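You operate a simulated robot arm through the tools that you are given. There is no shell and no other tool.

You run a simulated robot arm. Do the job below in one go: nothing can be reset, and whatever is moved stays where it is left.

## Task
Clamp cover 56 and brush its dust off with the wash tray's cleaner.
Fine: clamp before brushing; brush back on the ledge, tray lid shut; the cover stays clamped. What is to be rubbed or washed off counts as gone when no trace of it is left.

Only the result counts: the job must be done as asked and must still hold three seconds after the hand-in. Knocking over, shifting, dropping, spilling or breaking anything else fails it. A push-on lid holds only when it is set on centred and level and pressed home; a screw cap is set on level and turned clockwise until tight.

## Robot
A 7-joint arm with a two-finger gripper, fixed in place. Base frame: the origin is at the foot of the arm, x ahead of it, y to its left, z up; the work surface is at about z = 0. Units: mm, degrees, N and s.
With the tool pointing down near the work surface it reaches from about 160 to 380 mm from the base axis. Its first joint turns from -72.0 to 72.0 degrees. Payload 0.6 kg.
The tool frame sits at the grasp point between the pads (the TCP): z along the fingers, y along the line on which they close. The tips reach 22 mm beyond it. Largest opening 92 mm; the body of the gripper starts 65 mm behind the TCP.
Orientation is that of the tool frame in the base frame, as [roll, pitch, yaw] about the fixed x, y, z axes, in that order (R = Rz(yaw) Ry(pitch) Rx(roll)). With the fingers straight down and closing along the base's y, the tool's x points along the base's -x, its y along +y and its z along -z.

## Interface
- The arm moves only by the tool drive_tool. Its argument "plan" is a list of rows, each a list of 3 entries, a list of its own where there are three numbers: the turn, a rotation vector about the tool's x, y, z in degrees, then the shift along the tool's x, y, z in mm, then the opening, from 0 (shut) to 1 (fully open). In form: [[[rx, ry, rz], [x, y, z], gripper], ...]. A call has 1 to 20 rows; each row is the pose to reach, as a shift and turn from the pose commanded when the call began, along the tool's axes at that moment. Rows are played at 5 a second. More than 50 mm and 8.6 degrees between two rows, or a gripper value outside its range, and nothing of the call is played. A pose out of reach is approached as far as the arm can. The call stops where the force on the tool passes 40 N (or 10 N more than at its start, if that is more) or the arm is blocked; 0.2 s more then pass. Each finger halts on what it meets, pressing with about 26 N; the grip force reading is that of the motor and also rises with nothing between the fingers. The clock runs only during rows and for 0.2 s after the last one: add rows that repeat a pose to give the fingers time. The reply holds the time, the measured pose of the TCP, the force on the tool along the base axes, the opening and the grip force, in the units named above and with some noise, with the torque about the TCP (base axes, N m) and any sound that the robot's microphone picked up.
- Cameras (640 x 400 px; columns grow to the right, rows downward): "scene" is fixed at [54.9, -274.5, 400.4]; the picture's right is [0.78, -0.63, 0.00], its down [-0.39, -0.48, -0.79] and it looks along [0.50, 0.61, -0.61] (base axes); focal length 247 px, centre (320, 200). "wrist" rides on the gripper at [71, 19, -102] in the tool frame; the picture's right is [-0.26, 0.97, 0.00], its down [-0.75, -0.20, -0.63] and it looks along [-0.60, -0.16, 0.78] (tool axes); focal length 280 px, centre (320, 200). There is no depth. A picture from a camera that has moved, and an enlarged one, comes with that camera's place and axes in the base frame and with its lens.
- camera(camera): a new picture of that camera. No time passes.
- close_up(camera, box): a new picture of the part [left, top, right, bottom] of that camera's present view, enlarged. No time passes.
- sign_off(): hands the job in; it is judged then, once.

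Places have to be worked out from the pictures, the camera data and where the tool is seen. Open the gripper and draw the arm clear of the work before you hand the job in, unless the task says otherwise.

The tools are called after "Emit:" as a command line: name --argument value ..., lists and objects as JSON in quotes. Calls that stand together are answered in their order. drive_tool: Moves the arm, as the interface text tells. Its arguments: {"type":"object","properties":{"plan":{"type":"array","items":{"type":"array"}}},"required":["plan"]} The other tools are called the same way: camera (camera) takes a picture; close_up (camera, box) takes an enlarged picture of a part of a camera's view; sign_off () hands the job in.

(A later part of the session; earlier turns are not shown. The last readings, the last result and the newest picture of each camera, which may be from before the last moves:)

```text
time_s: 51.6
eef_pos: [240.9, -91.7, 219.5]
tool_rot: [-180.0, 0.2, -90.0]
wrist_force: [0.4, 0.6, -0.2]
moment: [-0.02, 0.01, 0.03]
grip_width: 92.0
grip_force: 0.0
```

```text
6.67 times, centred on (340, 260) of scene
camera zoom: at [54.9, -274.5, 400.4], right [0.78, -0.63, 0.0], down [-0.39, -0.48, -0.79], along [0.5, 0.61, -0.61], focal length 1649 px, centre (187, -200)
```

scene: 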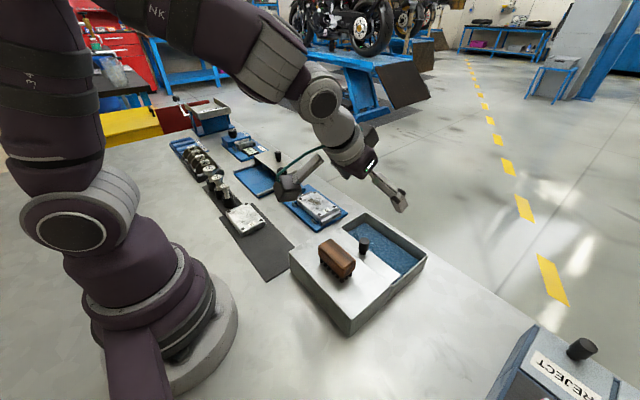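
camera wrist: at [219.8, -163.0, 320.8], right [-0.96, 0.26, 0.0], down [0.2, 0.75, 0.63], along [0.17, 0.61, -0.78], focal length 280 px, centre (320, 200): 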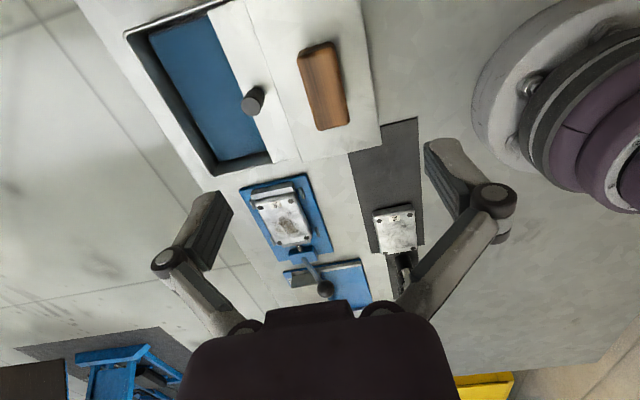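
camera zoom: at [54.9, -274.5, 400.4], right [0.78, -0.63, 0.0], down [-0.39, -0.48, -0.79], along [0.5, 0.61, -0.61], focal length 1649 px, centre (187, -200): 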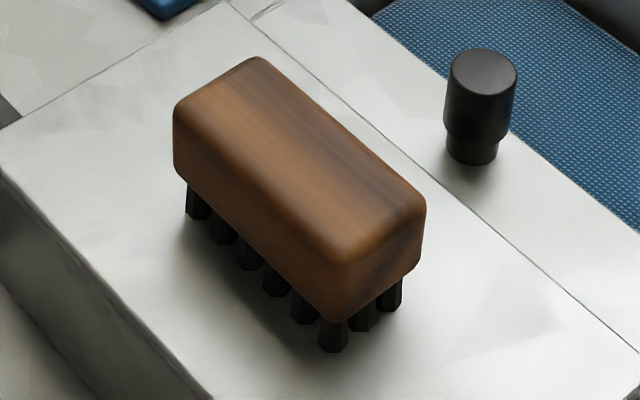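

The basin holds a woven blue pad soaked with cleaner. The brush handle spans x 221–248.5, y -121 to -63, top at z≈96 and bottom at about 75, aligned with the axes. I descend to just above it and verify before gripping.

Emit:
drive_tool --plan '[[[0, 0, 0], [0.3, 6.3, 30], 0.8], [[0, 0, 0], [0.3, 6.3, 60], 0.65], [[0, 0, 0], [0.3, 6.3, 85], 0.65], [[0, 0, 0], [0.3, 6.3, 95], 0.65], [[0, 0, 0], [0.3, 6.3, 95], 0.65]]'

Emit:
camera --camera "wrist"

Emit:
close_up --camera "scene" --box '[290, 200, 410, 310]'

```text
time_s: 52.8
eef_pos: [233.7, -91.6, 124.7]
tool_rot: [-179.8, 0.2, -90.1]
wrist_force: [-0.6, -0.6, 0.2]
moment: [-0.02, 0.01, 0.01]
grip_width: 59.7
grip_force: 0.0
```

```text
taken
camera wrist: at [212.9, -164.4, 225.7], right [-0.96, 0.26, 0.0], down [0.2, 0.75, 0.63], along [0.17, 0.61, -0.78], focal length 280 px, centre (320, 200)
```

wrist: 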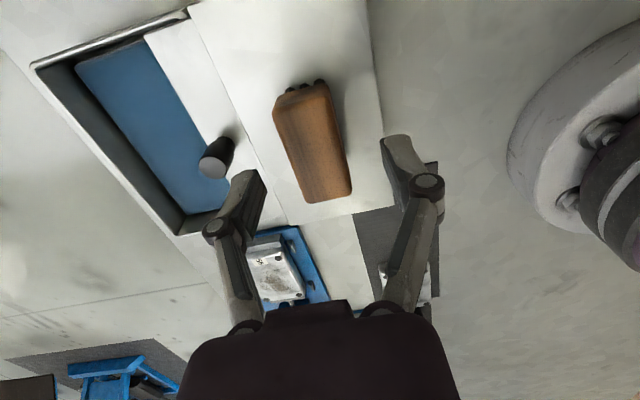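

```text
3.64 times, centred on (350, 255) of scene
camera zoom: at [54.9, -274.5, 400.4], right [0.78, -0.63, 0.0], down [-0.39, -0.48, -0.79], along [0.5, 0.61, -0.61], focal length 899 px, centre (211, 0)
```

zoom: 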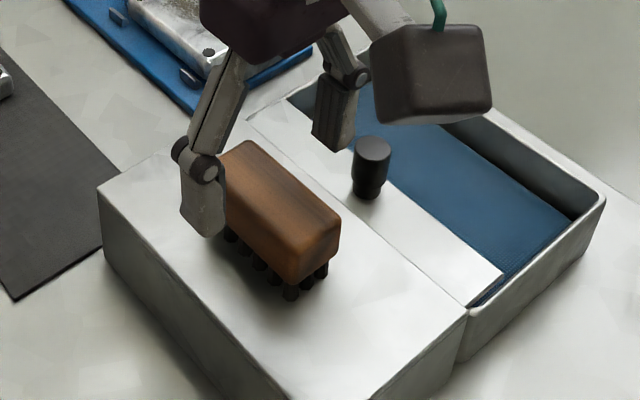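

The brush is between the fingers. I shift 1–2 mm to centre on it, lower to grip height and close.

Emit:
drive_tool --plan '[[[0, 0, 0], [2, -1, 12], 0.65], [[0, 0, 0], [2, -1, 24], 0.65], [[0, 0, 0], [2, -1, 33], 0.65], [[0, 0, 0], [2, -1, 33], 0.65], [[0, 0, 0], [2, -1, 33], 0.4], [[0, 0, 0], [2, -1, 33], 0.2], [[0, 0, 0], [2, -1, 33], 0.1], [[0, 0, 0], [2, -1, 33], 0.1]]'

Emit:
camera --camera "wrist"

Emit:
close_up --camera "scene" --box '[290, 200, 410, 310]'

```text
time_s: 54.6
eef_pos: [236.3, -93.3, 90.8]
tool_rot: [-179.9, 0.2, -90.0]
wrist_force: [-0.2, -0.7, 0.7]
moment: [-0.04, 0.01, 0.03]
grip_width: 29.2
grip_force: 26.0
```

```text
taken
camera wrist: at [215.2, -165.1, 192.5], right [-0.96, 0.26, 0.0], down [0.2, 0.75, 0.63], along [0.17, 0.61, -0.78], focal length 280 px, centre (320, 200)
```

wrist: 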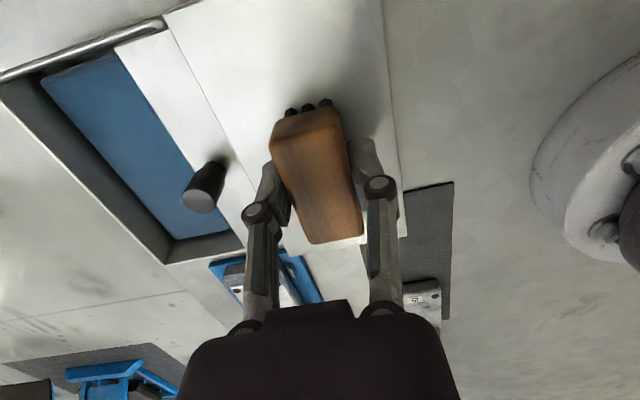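

```text
3.64 times, centred on (350, 255) of scene
camera zoom: at [54.9, -274.5, 400.4], right [0.78, -0.63, 0.0], down [-0.39, -0.48, -0.79], along [0.5, 0.61, -0.61], focal length 899 px, centre (211, 0)
```

zoom: 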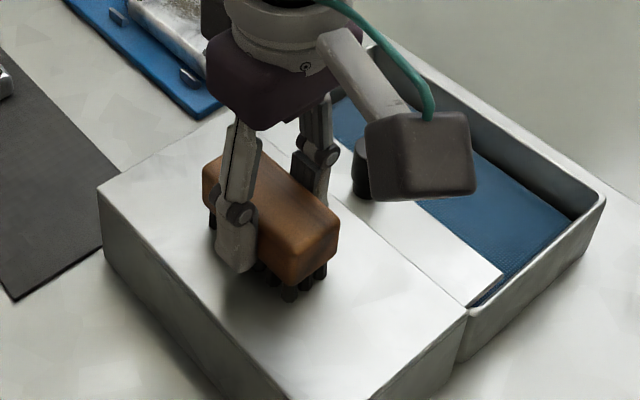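

Brush gripped (29.2 mm) with its resting pose noted as TCP (236.3, -93.3, 90.8). I lift it 50 mm and carry it over the open part of the basin at about x=348.

Emit:
drive_tool --plan '[[[0, 0, 0], [0, 0, -12], 0.1], [[0, 0, 0], [0, 0, -30], 0.1], [[0, 0, 0], [0, 0, -50], 0.1], [[0, 0, 0], [0, -25, -50], 0.1], [[0, 0, 0], [-1, -50, -50], 0.1], [[0, 0, 0], [-1, -75, -50], 0.1], [[0, 0, 0], [-1, -98, -50], 0.1], [[0, 0, 0], [-1, -112, -50], 0.1], [[0, 0, 0], [-1, -112, -50], 0.1]]'

Emit:
camera --camera "wrist"

Emit:
close_up --camera "scene" --box '[320, 180, 440, 300]'

```text
time_s: 56.6
eef_pos: [348.0, -91.9, 142.6]
tool_rot: [-179.9, 0.2, -90.2]
wrist_force: [1.5, 0.1, -0.4]
moment: [-0.02, 0.02, -0.01]
grip_width: 29.2
grip_force: 26.6
```

```text
taken
camera wrist: at [327.1, -163.4, 244.4], right [-0.96, 0.26, 0.0], down [0.21, 0.75, 0.63], along [0.17, 0.61, -0.78], focal length 280 px, centre (320, 200)
```

wrist: 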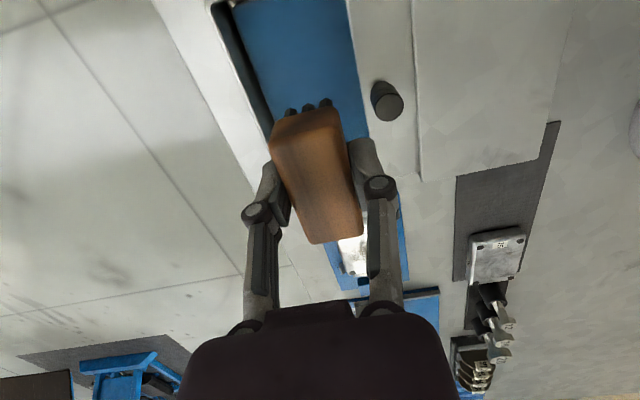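

```text
3.33 times, centred on (380, 240) of scene
camera zoom: at [54.9, -274.5, 400.4], right [0.78, -0.63, 0.0], down [-0.39, -0.48, -0.79], along [0.5, 0.61, -0.61], focal length 824 px, centre (120, 67)
```

zoom: 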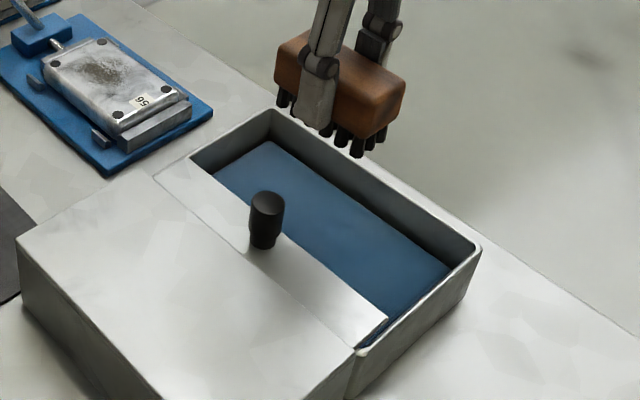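

Above the basin. I lower to just over the rim and check clearances.

Emit:
drive_tool --plan '[[[0, 0, 0], [0, 0, 20], 0.1], [[0, 0, 0], [0, 0, 38], 0.1], [[0, 0, 0], [0, 0, 48], 0.1], [[0, 0, 0], [0, 0, 48], 0.1]]'

Emit:
camera --camera "wrist"

Emit:
close_up --camera "scene" --box '[340, 190, 440, 280]'

```text
time_s: 57.6
eef_pos: [347.9, -92.8, 95.4]
tool_rot: [-179.9, 0.3, -90.1]
wrist_force: [0.1, 0.8, -0.8]
moment: [0.01, -0.03, -0.01]
grip_width: 29.2
grip_force: 26.8
```

```text
taken
camera wrist: at [327.6, -164.6, 195.7], right [-0.96, 0.26, 0.0], down [0.2, 0.75, 0.63], along [0.17, 0.61, -0.78], focal length 280 px, centre (320, 200)
```

wrist: 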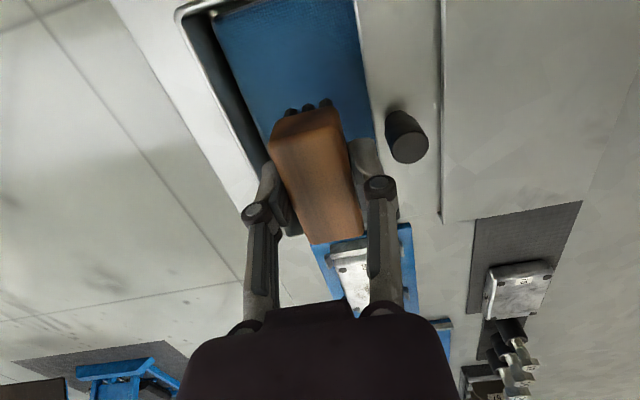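

```text
4.44 times, centred on (390, 235) of scene
camera zoom: at [54.9, -274.5, 400.4], right [0.78, -0.63, 0.0], down [-0.39, -0.48, -0.79], along [0.5, 0.61, -0.61], focal length 1099 px, centre (9, 44)
```

zoom: 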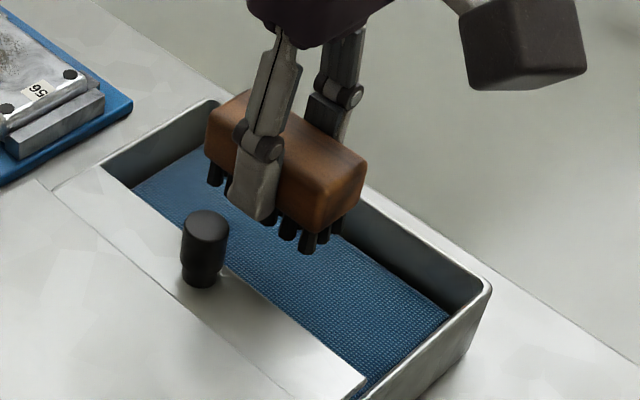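

Clearances look fine on both sides. I lower toward the pad in shrinking steps to feel contact.

Emit:
drive_tool --plan '[[[0, 0, 0], [0, 0, 10], 0.1], [[0, 0, 0], [0, 0, 17], 0.1], [[0, 0, 0], [0, 0, 20], 0.1], [[0, 0, 0], [0, 0, 22], 0.1], [[0, 0, 0], [0, 0, 22], 0.1]]'

Emit:
close_up --camera "scene" --box '[340, 190, 440, 280]'

```text
time_s: 58.8
eef_pos: [347.7, -93.6, 71.9]
tool_rot: [-179.9, 0.1, -90.1]
wrist_force: [0.2, 0.0, -1.1]
moment: [-0.01, 0.04, 0.01]
grip_width: 29.1
grip_force: 26.5
```

```text
4.44 times, centred on (390, 235) of scene
camera zoom: at [54.9, -274.5, 400.4], right [0.78, -0.63, 0.0], down [-0.39, -0.48, -0.79], along [0.5, 0.61, -0.61], focal length 1099 px, centre (9, 44)
```

zoom: 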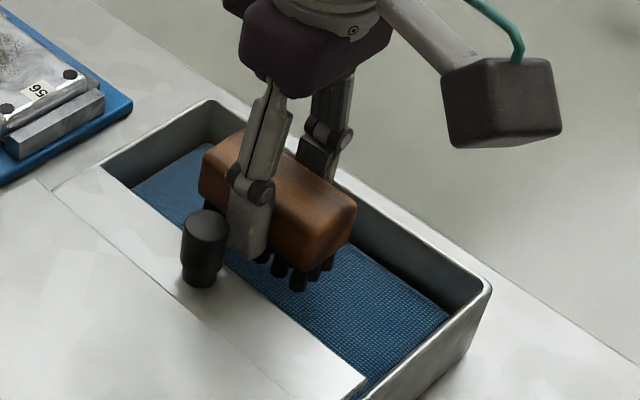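

No contact yet. I continue down in 1.5–2 mm steps.

Emit:
drive_tool --plan '[[[0, 0, 0], [0, 0, 2], 0.1], [[0, 0, 0], [0, 0, 4], 0.1], [[0, 0, 0], [0, 0, 5], 0.1], [[0, 0, 0], [0, 0, 5], 0.1]]'

```text
time_s: 59.8
eef_pos: [347.1, -92.1, 67.6]
tool_rot: [-179.9, 0.2, -90.1]
wrist_force: [-0.2, -1.1, -0.9]
moment: [0.02, -0.05, 0.01]
grip_width: 29.3
grip_force: 26.2
```

Still free. I continue a few millimetres at a time.

Emit:
drive_tool --plan '[[[0, 0, 0], [0, 0, 1.5], 0.1], [[0, 0, 0], [0, 0, 3], 0.1], [[0, 0, 0], [0, 0, 4], 0.1], [[0, 0, 0], [0, 0, 4], 0.1]]'

Emit:
close_up --camera "scene" --box '[340, 190, 440, 280]'

```text
time_s: 60.8
eef_pos: [346.6, -91.4, 63.5]
tool_rot: [-180.0, 0.2, -90.2]
wrist_force: [0.1, 0.6, -0.8]
moment: [0.02, -0.02, 0.01]
grip_width: 29.1
grip_force: 26.1
```

```text
4.44 times, centred on (390, 235) of scene
camera zoom: at [54.9, -274.5, 400.4], right [0.78, -0.63, 0.0], down [-0.39, -0.48, -0.79], along [0.5, 0.61, -0.61], focal length 1099 px, centre (9, 44)
```

zoom: 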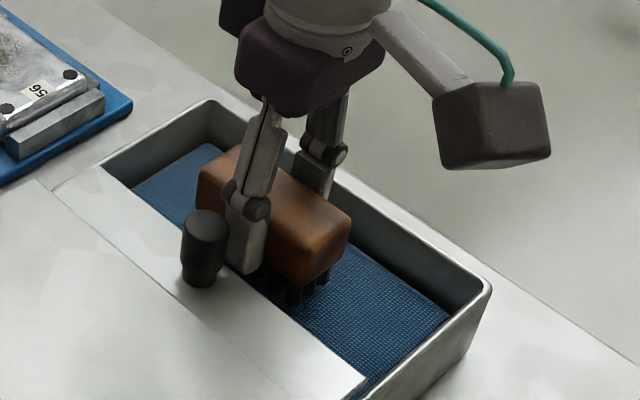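

Still free; the pad is a bit deeper. I continue downward.

Emit:
drive_tool --plan '[[[0, 0, 0], [0, 0, 1.5], 0.1], [[0, 0, 0], [0, 0, 3], 0.1], [[0, 0, 0], [0, 0, 4], 0.1], [[0, 0, 0], [0, 0, 5], 0.1], [[0, 0, 0], [0, 0, 5], 0.1]]'

```text
time_s: 62.0
eef_pos: [348.5, -93.1, 57.8]
tool_rot: [-179.9, 0.2, -90.1]
wrist_force: [0.2, -1.1, -1.2]
moment: [0.01, 0.03, -0.01]
grip_width: 29.3
grip_force: 25.6
```

Emit:
close_up --camera "scene" --box '[350, 200, 410, 260]'

Emit:
camera --camera "wrist"

```text
6.67 times, centred on (380, 230) of scene
camera zoom: at [54.9, -274.5, 400.4], right [0.78, -0.63, 0.0], down [-0.39, -0.48, -0.79], along [0.5, 0.61, -0.61], focal length 1649 px, centre (-80, 0)
```

zoom: 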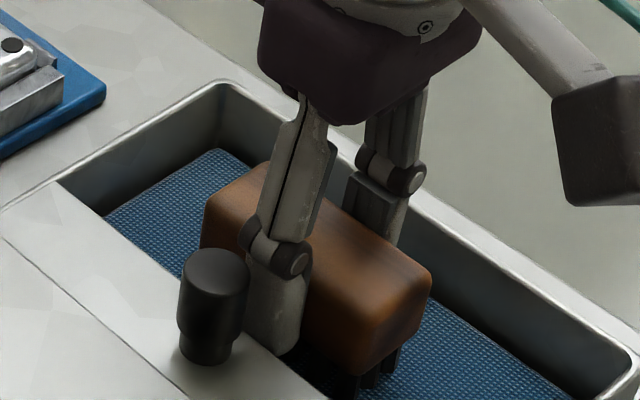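

```text
taken
camera wrist: at [327.3, -164.9, 158.7], right [-0.96, 0.26, 0.0], down [0.2, 0.75, 0.63], along [0.17, 0.61, -0.78], focal length 280 px, centre (320, 200)
```

wrist: 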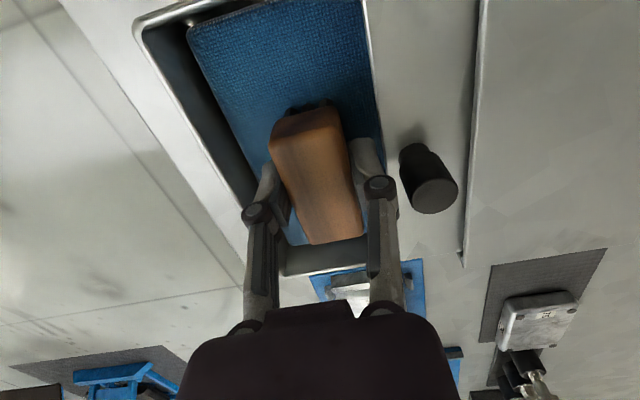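

Clearances to knob and far wall are still a few millimetres, and there is no resistance yet. I continue down carefully another 4 mm.

Emit:
drive_tool --plan '[[[0, 0, 0], [0, 0, 1], 0.1], [[0, 0, 0], [0, 0, 2], 0.1], [[0, 0, 0], [0, 0, 3], 0.1], [[0, 0, 0], [0, 0, 4], 0.1], [[0, 0, 0], [0, 0, 4], 0.1]]'

Emit:
close_up --camera "scene" --box '[360, 220, 400, 260]'

```text
time_s: 63.2
eef_pos: [348.6, -92.6, 54.2]
tool_rot: [-179.7, 0.2, -90.1]
wrist_force: [-2.0, -3.2, 22.0]
moment: [-0.07, 0.07, 0.01]
grip_width: 29.0
grip_force: 26.4
```

```text
10.00 times, centred on (380, 240) of scene
camera zoom: at [54.8, -274.5, 400.4], right [0.78, -0.63, 0.0], down [-0.39, -0.48, -0.79], along [0.5, 0.61, -0.61], focal length 2473 px, centre (-280, -200)
```

zoom: 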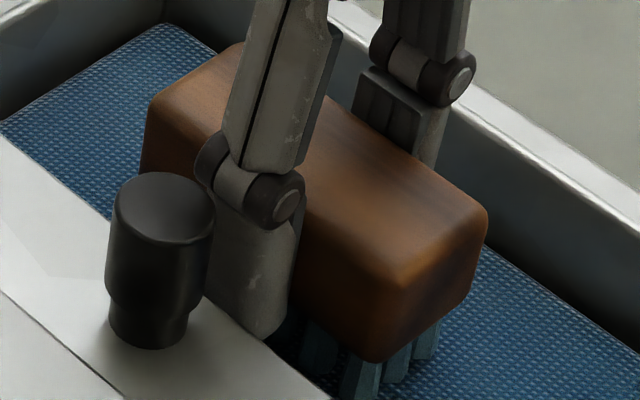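

Contact at 22 N, and the bristles have turned teal, so they have taken up cleaner. I hold a moment with lighter pressure, then lift out.

Emit:
drive_tool --plan '[[[0, 0, 0], [0, 0, -1], 0.1], [[0, 0, 0], [0, 0, -1], 0.1], [[0, 0, 0], [0, 0, -1], 0.1], [[0, 0, 0], [0, 0, -1], 0.1], [[0, 0, 0], [0, 0, -10], 0.1], [[0, 0, 0], [0, 0, -25], 0.1], [[0, 0, 0], [0, 0, -45], 0.1], [[0, 0, 0], [0, 0, -65], 0.1], [[0, 0, 0], [0, 0, -85], 0.1], [[0, 0, 0], [0, 0, -85], 0.1]]'

Emit:
close_up --camera "scene" --box '[340, 160, 440, 250]'

Emit:
camera --camera "wrist"

```text
time_s: 65.4
eef_pos: [346.8, -92.2, 139.5]
tool_rot: [-179.9, 0.2, -90.1]
wrist_force: [0.9, -0.1, 0.1]
moment: [-0.01, 0.02, 0.0]
grip_width: 29.2
grip_force: 25.5
```

```text
4.44 times, centred on (390, 205) of scene
camera zoom: at [54.9, -274.5, 400.4], right [0.78, -0.63, 0.0], down [-0.39, -0.48, -0.79], along [0.5, 0.61, -0.61], focal length 1099 px, centre (9, 178)
```

zoom: 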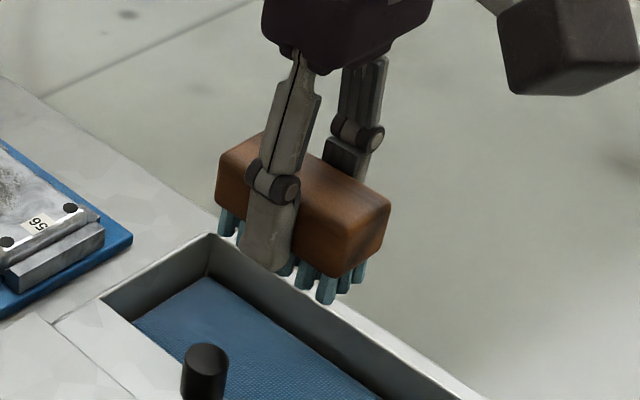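

```text
taken
camera wrist: at [325.9, -164.5, 241.3], right [-0.96, 0.26, 0.0], down [0.2, 0.75, 0.63], along [0.17, 0.61, -0.78], focal length 280 px, centre (320, 200)
```

wrist: 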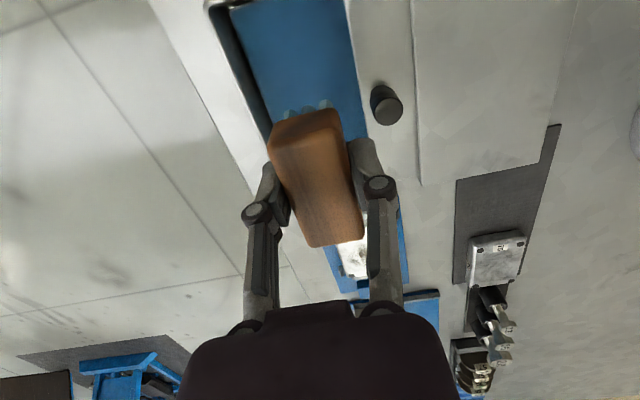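

The bristles are wet with cleaner. I carry the brush over the clamped cover, toward its dust patch at about (342, 101).

Emit:
drive_tool --plan '[[[0, 0, 0], [-30, 1, 0], 0.1], [[0, 0, 0], [-62, 1.5, 0], 0.1], [[0, 0, 0], [-94, 2, 0], 0.1], [[0, 0, 0], [-126, 3, 0], 0.1], [[0, 0, 0], [-158, 3.8, 0], 0.1], [[0, 0, 0], [-180, 3.8, 0], 0.1], [[0, 0, 0], [-192, 3.8, 0], 0.1], [[0, 0, 0], [-192, 3.8, 0], 0.1]]'

Emit:
camera --camera "wrist"

Emit:
close_up --camera "scene" --box '[270, 120, 370, 230]'

```text
time_s: 67.2
eef_pos: [344.4, 98.8, 140.4]
tool_rot: [-179.9, 0.3, -90.1]
wrist_force: [-1.0, -0.3, -0.5]
moment: [0.02, -0.02, 0.01]
grip_width: 29.1
grip_force: 25.5
```

```text
taken
camera wrist: at [323.3, 26.8, 242.0], right [-0.96, 0.26, 0.0], down [0.21, 0.75, 0.63], along [0.17, 0.61, -0.78], focal length 280 px, centre (320, 200)
```

wrist: 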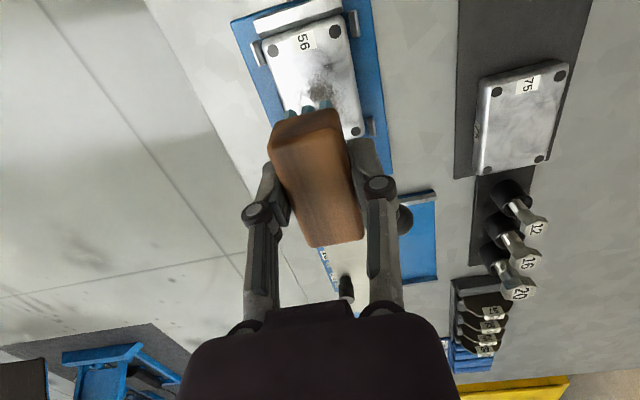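

```text
3.64 times, centred on (320, 175) of scene
camera zoom: at [54.9, -274.5, 400.4], right [0.78, -0.63, 0.0], down [-0.39, -0.48, -0.79], along [0.5, 0.61, -0.61], focal length 899 px, centre (320, 291)
```

zoom: 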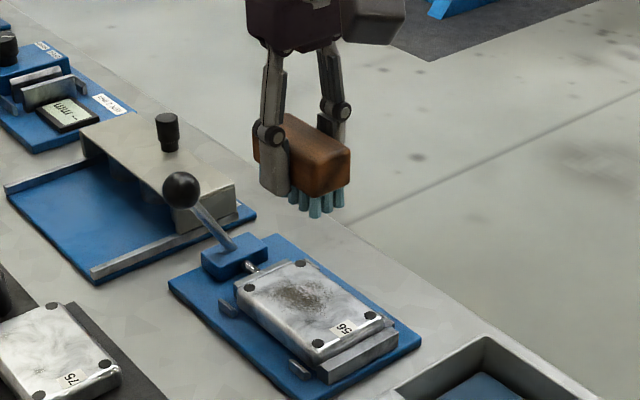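

The cover is unchanged in the clamp and centred under the brush in x; the patch is about 5 mm further +y. I lower to just above the surface.

Emit:
drive_tool --plan '[[[0, 0, 0], [-4, 1, 20], 0.1], [[0, 0, 0], [-4, 1, 40], 0.1], [[0, 0, 0], [-4, 1, 55], 0.1], [[0, 0, 0], [-4, 1, 65], 0.1], [[0, 0, 0], [-4, 1, 65], 0.1]]'

Emit:
close_up --camera "scene" --box '[280, 150, 360, 230]'

```text
time_s: 68.4
eef_pos: [342.3, 104.2, 75.1]
tool_rot: [-179.9, 0.2, -90.1]
wrist_force: [-0.6, 0.1, -0.3]
moment: [0.01, -0.02, -0.02]
grip_width: 29.1
grip_force: 26.3
```

```text
5.00 times, centred on (320, 190) of scene
camera zoom: at [54.9, -274.5, 400.4], right [0.78, -0.63, 0.0], down [-0.39, -0.48, -0.79], along [0.5, 0.61, -0.61], focal length 1236 px, centre (320, 250)
```

zoom: 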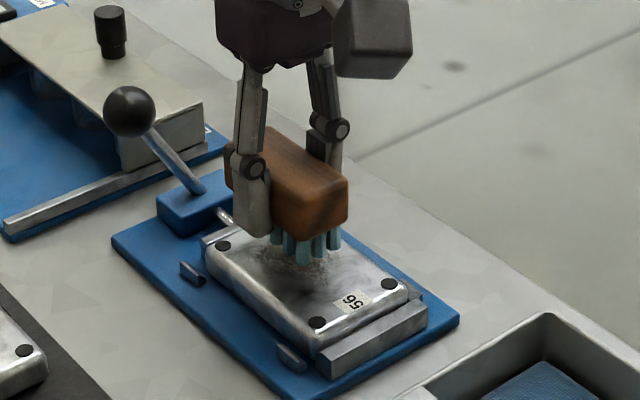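

A few millimetres above the dust. I lower in small steps until the bristles touch.

Emit:
drive_tool --plan '[[[0, 0, 0], [0, 0, 2], 0.1], [[0, 0, 0], [0, 0, 4], 0.1], [[0, 0, 0], [0, 0, 5], 0.1], [[0, 0, 0], [0, 0, 5], 0.1]]'

```text
time_s: 69.4
eef_pos: [343.2, 103.5, 69.6]
tool_rot: [-179.9, 0.2, -90.1]
wrist_force: [1.1, -0.1, -0.6]
moment: [-0.01, 0.01, 0.04]
grip_width: 28.9
grip_force: 25.6
```

Emit:
drive_tool --plan '[[[0, 0, 0], [0, 0, 1], 0.1], [[0, 0, 0], [0, 0, 2], 0.1], [[0, 0, 0], [0, 0, 3], 0.1], [[0, 0, 0], [0, 0, 3], 0.1]]'

Emit:
close_up --camera "scene" --box '[290, 170, 350, 230]'

```text
time_s: 70.4
eef_pos: [344.2, 102.8, 67.6]
tool_rot: [-179.9, 0.3, -90.1]
wrist_force: [-0.2, 0.8, -0.9]
moment: [0.0, -0.02, 0.0]
grip_width: 29.3
grip_force: 26.3
```

```text
6.67 times, centred on (320, 200) of scene
camera zoom: at [54.9, -274.5, 400.4], right [0.78, -0.63, 0.0], down [-0.39, -0.48, -0.79], along [0.5, 0.61, -0.61], focal length 1649 px, centre (320, 200)
```

zoom: 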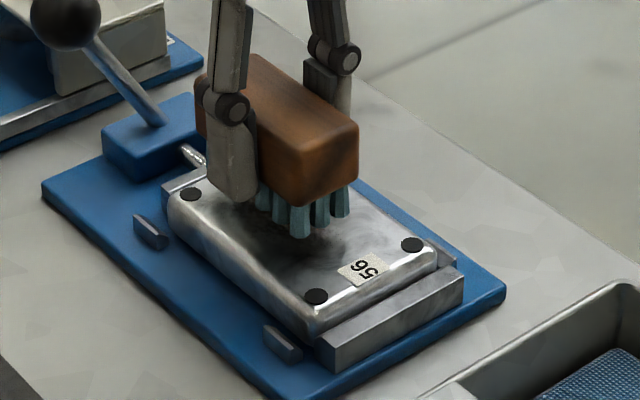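

No contact force yet; the bristles are almost at the surface. I lower a little more.

Emit:
drive_tool --plan '[[[0, 0, 0], [0, 0, 0.8], 0.1], [[0, 0, 0], [0, 0, 1.6], 0.1], [[0, 0, 0], [0, 0, 2.4], 0.1], [[0, 0, 0], [0, 0, 2.4], 0.1]]'

```text
time_s: 71.4
eef_pos: [343.4, 104.7, 63.4]
tool_rot: [-180.0, 0.2, -90.1]
wrist_force: [-0.3, -0.6, -0.2]
moment: [0.02, 0.02, 0.0]
grip_width: 28.9
grip_force: 26.1
```

Emit:
drive_tool --plan '[[[0, 0, 0], [0, 0, 0.7], 0.1], [[0, 0, 0], [0, 0, 1.4], 0.1], [[0, 0, 0], [0, 0, 1.4], 0.1]]'

Emit:
close_up --camera "scene" --box '[300, 180, 350, 220]'

```text
time_s: 72.2
eef_pos: [344.0, 104.2, 63.1]
tool_rot: [-179.9, 0.3, -90.1]
wrist_force: [-0.7, 0.3, -0.9]
moment: [0.0, -0.02, 0.04]
grip_width: 28.8
grip_force: 25.8
```

```text
10.00 times, centred on (325, 200) of scene
camera zoom: at [54.9, -274.5, 400.4], right [0.78, -0.63, 0.0], down [-0.39, -0.48, -0.79], along [0.5, 0.61, -0.61], focal length 2473 px, centre (270, 200)
```

zoom: 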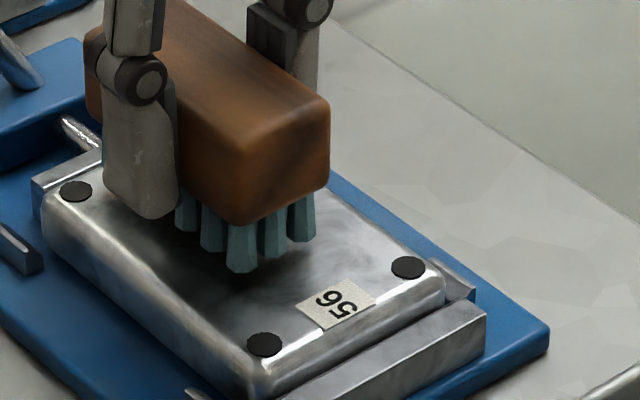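

Emit:
drive_tool --plan '[[[0, 0, 0], [0, 0, 0.6], 0.1], [[0, 0, 0], [0, 0, 1.2], 0.1], [[0, 0, 0], [0, 0, 1.2], 0.1]]'

```text
time_s: 73.0
eef_pos: [344.1, 104.4, 61.7]
tool_rot: [-179.9, 0.3, -90.2]
wrist_force: [-0.4, -0.3, -0.5]
moment: [-0.06, 0.03, -0.01]
grip_width: 28.9
grip_force: 26.0
```

Still no contact force. Another 1.2 mm.

Emit:
drive_tool --plan '[[[0, 0, 0], [0, 0, 0.6], 0.1], [[0, 0, 0], [0, 0, 1.2], 0.1], [[0, 0, 0], [0, 0, 1.2], 0.1]]'

Emit:
close_up --camera "scene" --box '[300, 180, 350, 220]'

```text
time_s: 73.8
eef_pos: [342.9, 102.2, 59.8]
tool_rot: [-179.9, 0.2, -90.1]
wrist_force: [0.1, 0.5, -1.1]
moment: [-0.03, -0.01, -0.01]
grip_width: 29.1
grip_force: 25.9
```

```text
10.00 times, centred on (325, 200) of scene
camera zoom: at [54.9, -274.5, 400.4], right [0.78, -0.63, 0.0], down [-0.39, -0.48, -0.79], along [0.5, 0.61, -0.61], focal length 2473 px, centre (270, 200)
```

zoom: 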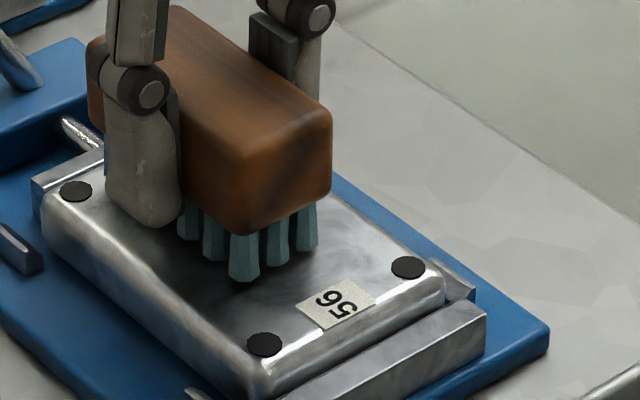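

The bristle tips are within about a millimetre of the surface by my ray estimate. I lower another 1–2 mm.

Emit:
drive_tool --plan '[[[0, 0, 0], [0, 0, 0.6], 0.1], [[0, 0, 0], [0, 0, 1.2], 0.1], [[0, 0, 0], [0, 0, 1.8], 0.1], [[0, 0, 0], [0, 0, 1.8], 0.1]]'

```text
time_s: 74.8
eef_pos: [343.2, 102.8, 58.4]
tool_rot: [-179.9, 0.3, -90.1]
wrist_force: [0.5, 0.0, -1.2]
moment: [-0.02, 0.0, -0.01]
grip_width: 28.9
grip_force: 25.8
```

Emit:
drive_tool --plan '[[[0, 0, 0], [0, 0, 0.7], 0.1], [[0, 0, 0], [0, 0, 1.4], 0.1], [[0, 0, 0], [0, 0, 1.4], 0.1]]'

Emit:
close_up --camera "scene" --box '[300, 180, 350, 220]'

```text
time_s: 75.6
eef_pos: [342.2, 104.5, 57.0]
tool_rot: [-179.8, 0.3, -90.2]
wrist_force: [-3.6, -3.1, 21.9]
moment: [-0.09, 0.15, 0.03]
grip_width: 28.9
grip_force: 26.0
```

```text
10.00 times, centred on (325, 200) of scene
camera zoom: at [54.8, -274.5, 400.4], right [0.78, -0.63, 0.0], down [-0.39, -0.48, -0.79], along [0.5, 0.61, -0.61], focal length 2473 px, centre (270, 200)
```

zoom: 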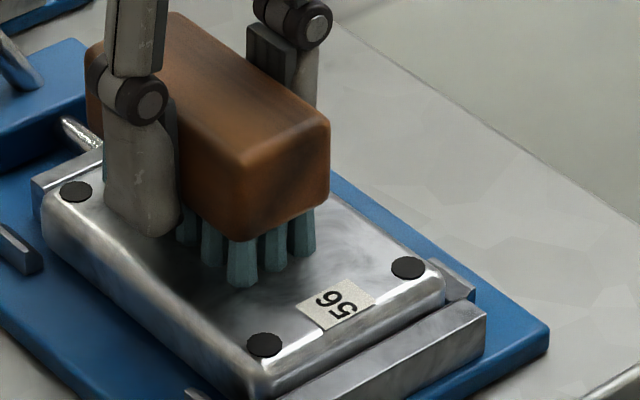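

Contact at 22 N. I ease off slightly and make the first brushing strokes, ±15 mm along x.

Emit:
drive_tool --plan '[[[0, 0, 0], [0, 0, -0.6], 0.1], [[0, 0, 0], [0, -7, -0.6], 0.1], [[0, 0, 0], [0, -15, -0.6], 0.1], [[0, 0, 0], [0, -7, -0.6], 0.1], [[0, 0, 0], [0, 0, -0.6], 0.1], [[0, 0, 0], [0, 7, -0.6], 0.1], [[0, 0, 0], [0, 15, -0.6], 0.1], [[0, 0, 0], [0, 7, -0.6], 0.1], [[0, 0, 0], [0, 0, -0.6], 0.1], [[0, 0, 0], [0, 0, -0.6], 0.1]]'

Emit:
close_up --camera "scene" --box '[290, 170, 350, 220]'

```text
time_s: 77.8
eef_pos: [343.9, 102.9, 57.2]
tool_rot: [-179.9, 0.2, -90.1]
wrist_force: [-6.5, 1.0, 16.0]
moment: [-0.06, 0.2, -0.03]
grip_width: 28.8
grip_force: 26.1
```

```text
8.00 times, centred on (320, 195) of scene
camera zoom: at [54.8, -274.5, 400.4], right [0.78, -0.63, 0.0], down [-0.39, -0.48, -0.79], along [0.5, 0.61, -0.61], focal length 1978 px, centre (320, 240)
```

zoom: 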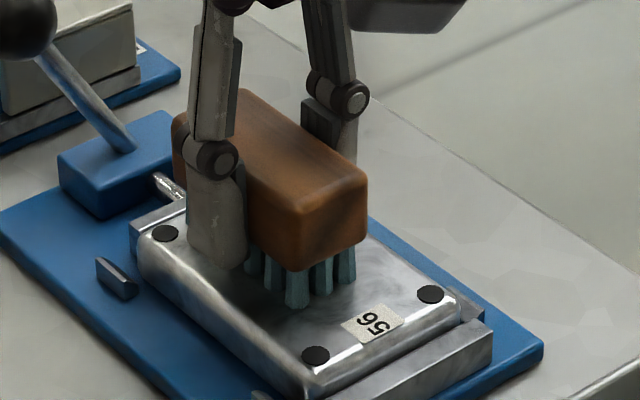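

Good steady contact (16 N). I continue with more strokes at ±18 mm, including small offsets in y.

Emit:
drive_tool --plan '[[[0, 0, 0], [0, -9, 0], 0.1], [[0, 0, 0], [0, -18, 0], 0.1], [[0, 0, 0], [0, -9, 0], 0.1], [[0, 0, 0], [0, 0, 0], 0.1], [[0, 0, 0], [0, 9, 0], 0.1], [[0, 0, 0], [0, 18, 0], 0.1], [[0, 0, 0], [5, 18, 0], 0.1], [[0, 0, 0], [5, 9, 0], 0.1], [[0, 0, 0], [5, 0, 0], 0.1], [[0, 0, 0], [5, -9, 0], 0.1], [[0, 0, 0], [5, -18, 0], 0.1], [[0, 0, 0], [-3, -18, 0], 0.1], [[0, 0, 0], [-3, -9, 0], 0.1], [[0, 0, 0], [-3, 0, 0], 0.1], [[0, 0, 0], [-3, 9, 0], 0.1], [[0, 0, 0], [-3, 18, 0], 0.1], [[0, 0, 0], [0, 18, 0], 0.1], [[0, 0, 0], [0, 9, 0], 0.1], [[0, 0, 0], [0, 0, 0], 0.1], [[0, 0, 0], [0, 0, 0], 0.1]]'

Emit:
close_up --camera "scene" --box '[290, 170, 350, 220]'

```text
time_s: 82.0
eef_pos: [342.1, 104.1, 58.2]
tool_rot: [-179.9, 0.2, -90.0]
wrist_force: [0.2, 0.7, 0.1]
moment: [0.03, -0.01, -0.01]
grip_width: 28.8
grip_force: 26.7
```

```text
8.00 times, centred on (320, 195) of scene
camera zoom: at [54.9, -274.5, 400.4], right [0.78, -0.63, 0.0], down [-0.39, -0.48, -0.79], along [0.5, 0.61, -0.61], focal length 1978 px, centre (320, 240)
```

zoom: 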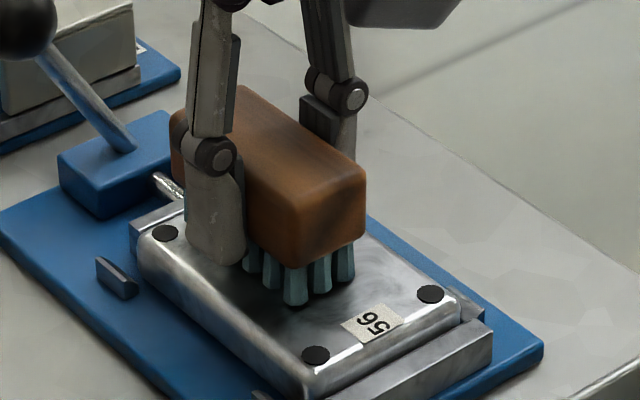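

Contact force has dropped to zero, so I lift to see how much dust remains.

Emit:
drive_tool --plan '[[[0, 0, 0], [0, 0, -15], 0.1], [[0, 0, 0], [0, 0, -40], 0.1], [[0, 0, 0], [0, 0, -70], 0.1], [[0, 0, 0], [0, 0, -70], 0.1]]'

Emit:
close_up --camera "scene" --box '[290, 170, 350, 220]'

Emit:
close_up --camera "scene" --box '[290, 100, 370, 190]'

```text
time_s: 83.0
eef_pos: [342.6, 102.6, 126.6]
tool_rot: [-179.9, 0.1, -90.2]
wrist_force: [0.2, -0.1, -0.6]
moment: [0.01, 0.0, 0.01]
grip_width: 28.9
grip_force: 26.2
```

```text
8.00 times, centred on (320, 195) of scene
camera zoom: at [54.9, -274.5, 400.4], right [0.78, -0.63, 0.0], down [-0.39, -0.48, -0.79], along [0.5, 0.61, -0.61], focal length 1978 px, centre (320, 240)
```

zoom: 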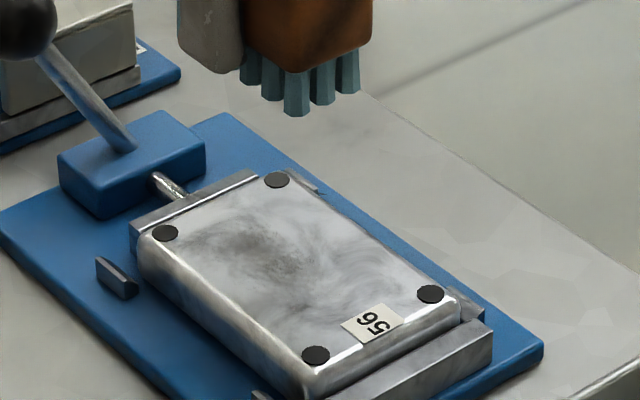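

```text
4.44 times, centred on (330, 145) of scene
camera zoom: at [54.9, -274.5, 400.4], right [0.78, -0.63, 0.0], down [-0.39, -0.48, -0.79], along [0.5, 0.61, -0.61], focal length 1099 px, centre (276, 444)
```

zoom: 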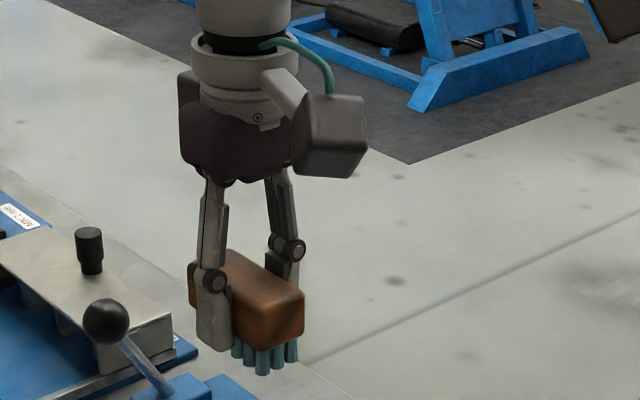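

Much of the dust has faded but a faint patch remains in the middle. I go back down for more strokes with steadier pressure.

Emit:
drive_tool --plan '[[[0, 0, 0], [0, 1, 30], 0.1], [[0, 0, 0], [0, 1, 55], 0.1], [[0, 0, 0], [0, 1, 66], 0.1], [[0, 0, 0], [0, 1, 69], 0.1], [[0, 0, 0], [0, 1, 70.5], 0.1], [[0, 0, 0], [0, 1, 71.2], 0.1], [[0, 0, 0], [0, 1, 71.2], 0.1]]'

```text
time_s: 84.6
eef_pos: [342.1, 102.8, 57.4]
tool_rot: [-179.8, 0.2, -90.1]
wrist_force: [-5.9, 0.6, 21.7]
moment: [0.09, 0.17, 0.02]
grip_width: 28.8
grip_force: 25.7
```

Contact again at about 22 N. I stroke across the patch repeatedly.

Emit:
drive_tool --plan '[[[0, 0, 0], [0, -8, 0], 0.1], [[0, 0, 0], [0, -16, 0], 0.1], [[0, 0, 0], [0, -8, 0], 0.1], [[0, 0, 0], [0, 0, 0], 0.1], [[0, 0, 0], [0, 8, 0], 0.1], [[0, 0, 0], [0, 16, 0], 0.1], [[0, 0, 0], [0, 8, 0], 0.1], [[0, 0, 0], [0, 0, 0], 0.1], [[0, 0, 0], [0, -8, 0], 0.1], [[0, 0, 0], [0, -16, 0], 0.1], [[0, 0, 0], [0, -8, 0], 0.1], [[0, 0, 0], [0, 0, 0], 0.1], [[0, 0, 0], [0, 8, 0], 0.1], [[0, 0, 0], [0, 16, 0], 0.1], [[0, 0, 0], [0, 8, 0], 0.1], [[0, 0, 0], [0, 0, 0], 0.1]]'

```text
time_s: 88.0
eef_pos: [344.2, 103.6, 56.6]
tool_rot: [-179.9, 0.3, -90.2]
wrist_force: [-0.4, -1.0, 0.7]
moment: [0.0, -0.01, -0.02]
grip_width: 28.6
grip_force: 26.2
```

The brush creeps up slightly in the grip under pressure, so I make the next passes with the height stepping down gently to keep contact.

Emit:
drive_tool --plan '[[[0, 0, 0], [0, 0, 0.8], 0.1], [[0, 0, 0], [0, -9, 0.8], 0.1], [[0, 0, 0], [0, -17, 0.8], 0.1], [[0, 0, 0], [3, -17, 0.8], 0.1], [[0, 0, 0], [3, -8, 0.9], 0.1], [[0, 0, 0], [3, 0, 0.9], 0.1], [[0, 0, 0], [3, 9, 1.0], 0.1], [[0, 0, 0], [3, 17, 1.0], 0.1], [[0, 0, 0], [-3, 17, 1.1], 0.1], [[0, 0, 0], [-3, 8, 1.1], 0.1], [[0, 0, 0], [-3, 0, 1.2], 0.1], [[0, 0, 0], [-3, -9, 1.2], 0.1], [[0, 0, 0], [-3, -17, 1.3], 0.1], [[0, 0, 0], [0, -17, 1.3], 0.1], [[0, 0, 0], [0, -8, 1.4], 0.1], [[0, 0, 0], [0, 0, 1.4], 0.1], [[0, 0, 0], [0, 9, 1.5], 0.1], [[0, 0, 0], [0, 17, 1.5], 0.1], [[0, 0, 0], [0, 8, 1.6], 0.1], [[0, 0, 0], [0, 0, 1.6], 0.1]]'

Emit:
drive_tool --plan '[[[0, 0, 0], [0, 0, -15], 0.1], [[0, 0, 0], [0, 0, -40], 0.1], [[0, 0, 0], [0, 0, -70], 0.1], [[0, 0, 0], [0, 0, -70], 0.1]]'

Emit:
close_up --camera "scene" --box '[290, 170, 350, 220]'

```text
time_s: 92.2
eef_pos: [340.0, 101.6, 54.3]
tool_rot: [180.0, 0.2, -90.1]
wrist_force: [-2.8, 0.6, 5.9]
moment: [0.0, 0.05, 0.01]
grip_width: 28.5
grip_force: 26.0
```

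```text
time_s: 93.2
eef_pos: [340.1, 103.0, 124.5]
tool_rot: [-179.8, 0.3, -90.1]
wrist_force: [0.4, -0.4, -0.4]
moment: [0.01, 0.02, 0.02]
grip_width: 28.3
grip_force: 25.8
```

```text
8.00 times, centred on (320, 195) of scene
camera zoom: at [54.9, -274.5, 400.4], right [0.78, -0.63, 0.0], down [-0.39, -0.48, -0.79], along [0.5, 0.61, -0.61], focal length 1978 px, centre (320, 240)
```

zoom: 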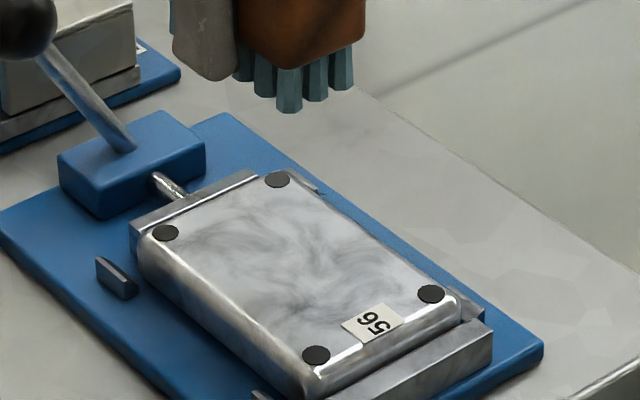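

The brownish dust seems gone from the scene view. To be sure, I raise the hand and shift it so the wrist camera sees the whole cover from above.

Emit:
drive_tool --plan '[[[0, 0, 0], [0, 0, -20], 0.1], [[0, 0, 0], [0, 0, -40], 0.1], [[0, 0, 0], [-20, 0, -50], 0.1], [[0, 0, 0], [-40, 0, -50], 0.1], [[0, 0, 0], [-55, 0, -50], 0.1], [[0, 0, 0], [-55, 0, -50], 0.1]]'

Emit:
camera --camera "wrist"

Emit:
close_up --camera "wrist" --box '[250, 0, 370, 110]'

Emit:
close_up --camera "scene" --box '[300, 185, 350, 225]'

Emit:
close_up --camera "scene" --box '[220, 195, 270, 235]'

```text
time_s: 94.6
eef_pos: [335.2, 155.7, 171.4]
tool_rot: [-179.9, 0.2, -90.1]
wrist_force: [-0.8, 0.1, -0.5]
moment: [0.02, 0.01, 0.0]
grip_width: 28.5
grip_force: 26.2
out of reach, approached as far as the arm can: row 4, 5, 6
```

```text
taken
camera wrist: at [314.0, 83.3, 272.6], right [-0.96, 0.26, 0.0], down [0.2, 0.75, 0.63], along [0.17, 0.61, -0.78], focal length 280 px, centre (320, 200)
```

wrist: 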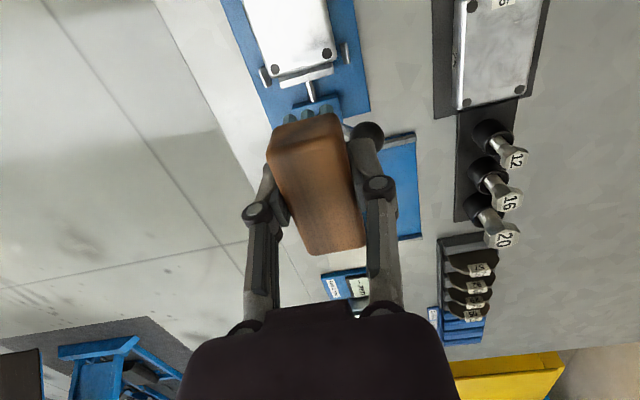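

```text
3.64 times, centred on (310, 55) of wrist
camera zoom: at [314.0, 83.3, 272.6], right [-0.96, 0.26, 0.0], down [0.2, 0.75, 0.63], along [0.17, 0.61, -0.78], focal length 1020 px, centre (356, 727)
```

zoom: 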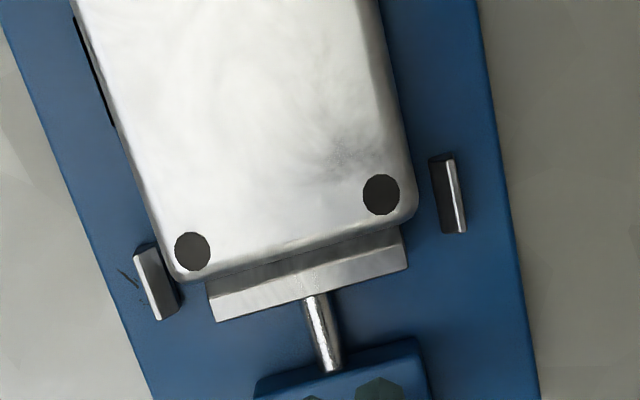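

```text
10.00 times, centred on (325, 205) of scene
camera zoom: at [54.9, -274.5, 400.4], right [0.78, -0.63, 0.0], down [-0.39, -0.48, -0.79], along [0.5, 0.61, -0.61], focal length 2473 px, centre (270, 150)
```

zoom: 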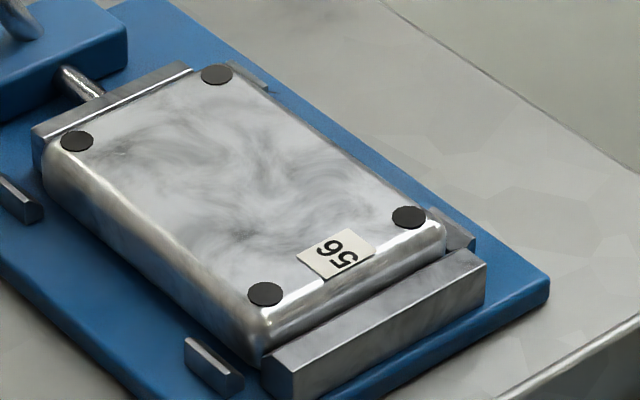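

```text
10.00 times, centred on (245, 215) of scene
camera zoom: at [54.9, -274.5, 400.4], right [0.78, -0.63, 0.0], down [-0.39, -0.48, -0.79], along [0.5, 0.61, -0.61], focal length 2473 px, centre (1070, 50)
```

zoom: 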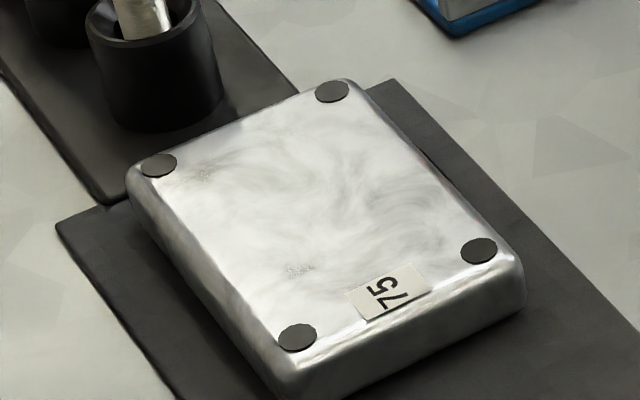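

Cover 75 shows the same swirl finish, so 56 looks nearly clean; one darker grainy spot near its (-x, +y) bolt deserves a closer look.

Emit:
close_up --camera "wrist" --box '[300, 10, 350, 60]'

Emit:
close_up --camera "wrist" --box '[440, 0, 550, 110]'

Emit:
close_up --camera "scene" --box '[300, 190, 330, 215]'

Emit:
close_up --camera "scene" --box '[225, 200, 255, 225]'

```text
8.00 times, centred on (325, 35) of wrist
camera zoom: at [314.0, 83.3, 272.6], right [-0.96, 0.26, 0.0], down [0.2, 0.75, 0.63], along [0.17, 0.61, -0.78], focal length 2243 px, centre (280, 1520)
```

zoom: 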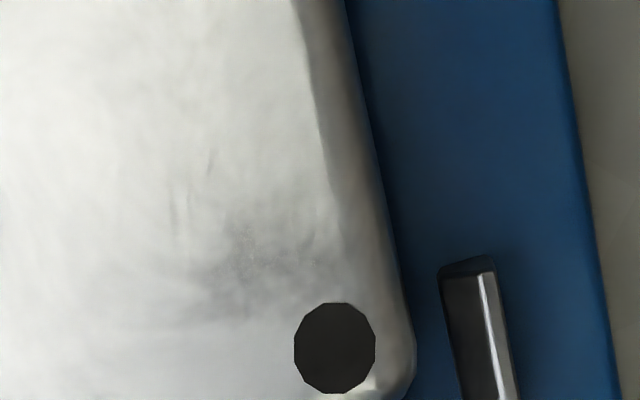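

```text
3.64 times, centred on (495, 55) of wrist
camera zoom: at [314.0, 83.3, 272.6], right [-0.96, 0.26, 0.0], down [0.2, 0.75, 0.63], along [0.17, 0.61, -0.78], focal length 1020 px, centre (-316, 727)
```

zoom: 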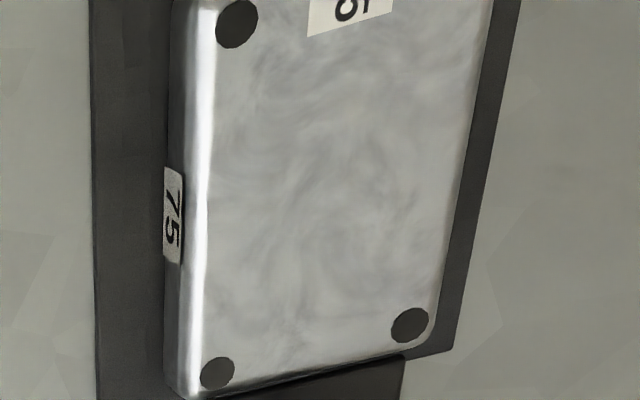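

```text
16.00 times, centred on (315, 202) of scene
camera zoom: at [54.9, -274.5, 400.4], right [0.78, -0.63, 0.0], down [-0.39, -0.48, -0.79], along [0.5, 0.61, -0.61], focal length 3957 px, centre (400, 160)
```

zoom: 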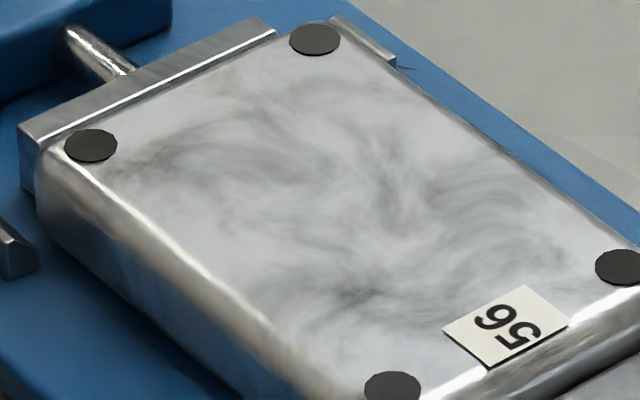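

```text
16.00 times, centred on (240, 212) of scene
camera zoom: at [54.9, -274.5, 400.4], right [0.78, -0.63, 0.0], down [-0.39, -0.48, -0.79], along [0.5, 0.61, -0.61], focal length 3957 px, centre (1600, 0)
```

zoom: 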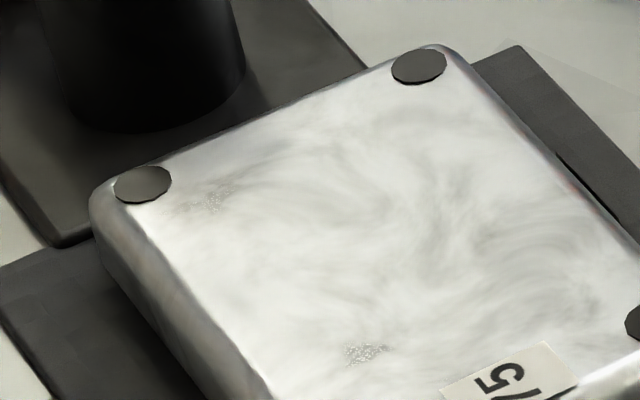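

The two covers show the same texture (swirls and the same two speckled spots), so the dust looks gone. For safety against a faint residue I make another full set of passes over the whole face; first I return above the cover.

Emit:
drive_tool --plan '[[[0, 0, 0], [18, 0, 0], 0.1], [[0, 0, 0], [36, 0, 0], 0.1], [[0, 0, 0], [55, 0, 0], 0.1], [[0, 0, 0], [55, 0, 25], 0.1], [[0, 0, 0], [55, 0, 50], 0.1], [[0, 0, 0], [55, 0, 50], 0.1]]'

```text
time_s: 96.0
eef_pos: [336.2, 99.8, 120.2]
tool_rot: [-179.9, 0.2, -90.1]
wrist_force: [-0.9, -0.2, -0.3]
moment: [0.01, 0.0, 0.01]
grip_width: 28.4
grip_force: 26.0
```

I shift back over the patch centre and lower to contact again.

Emit:
drive_tool --plan '[[[0, 0, 0], [0, -7, 20], 0.1], [[0, 0, 0], [0, -7, 45], 0.1], [[0, 0, 0], [0, -7, 60], 0.1], [[0, 0, 0], [0, -7, 62.5], 0.1], [[0, 0, 0], [0, -7, 63.5], 0.1], [[0, 0, 0], [0, -7, 64.2], 0.1], [[0, 0, 0], [0, -7, 64.2], 0.1]]'

```text
time_s: 97.6
eef_pos: [343.7, 100.2, 56.7]
tool_rot: [-179.9, 0.3, -90.2]
wrist_force: [-0.6, 0.7, -0.6]
moment: [-0.01, -0.01, 0.0]
grip_width: 28.4
grip_force: 25.9
```

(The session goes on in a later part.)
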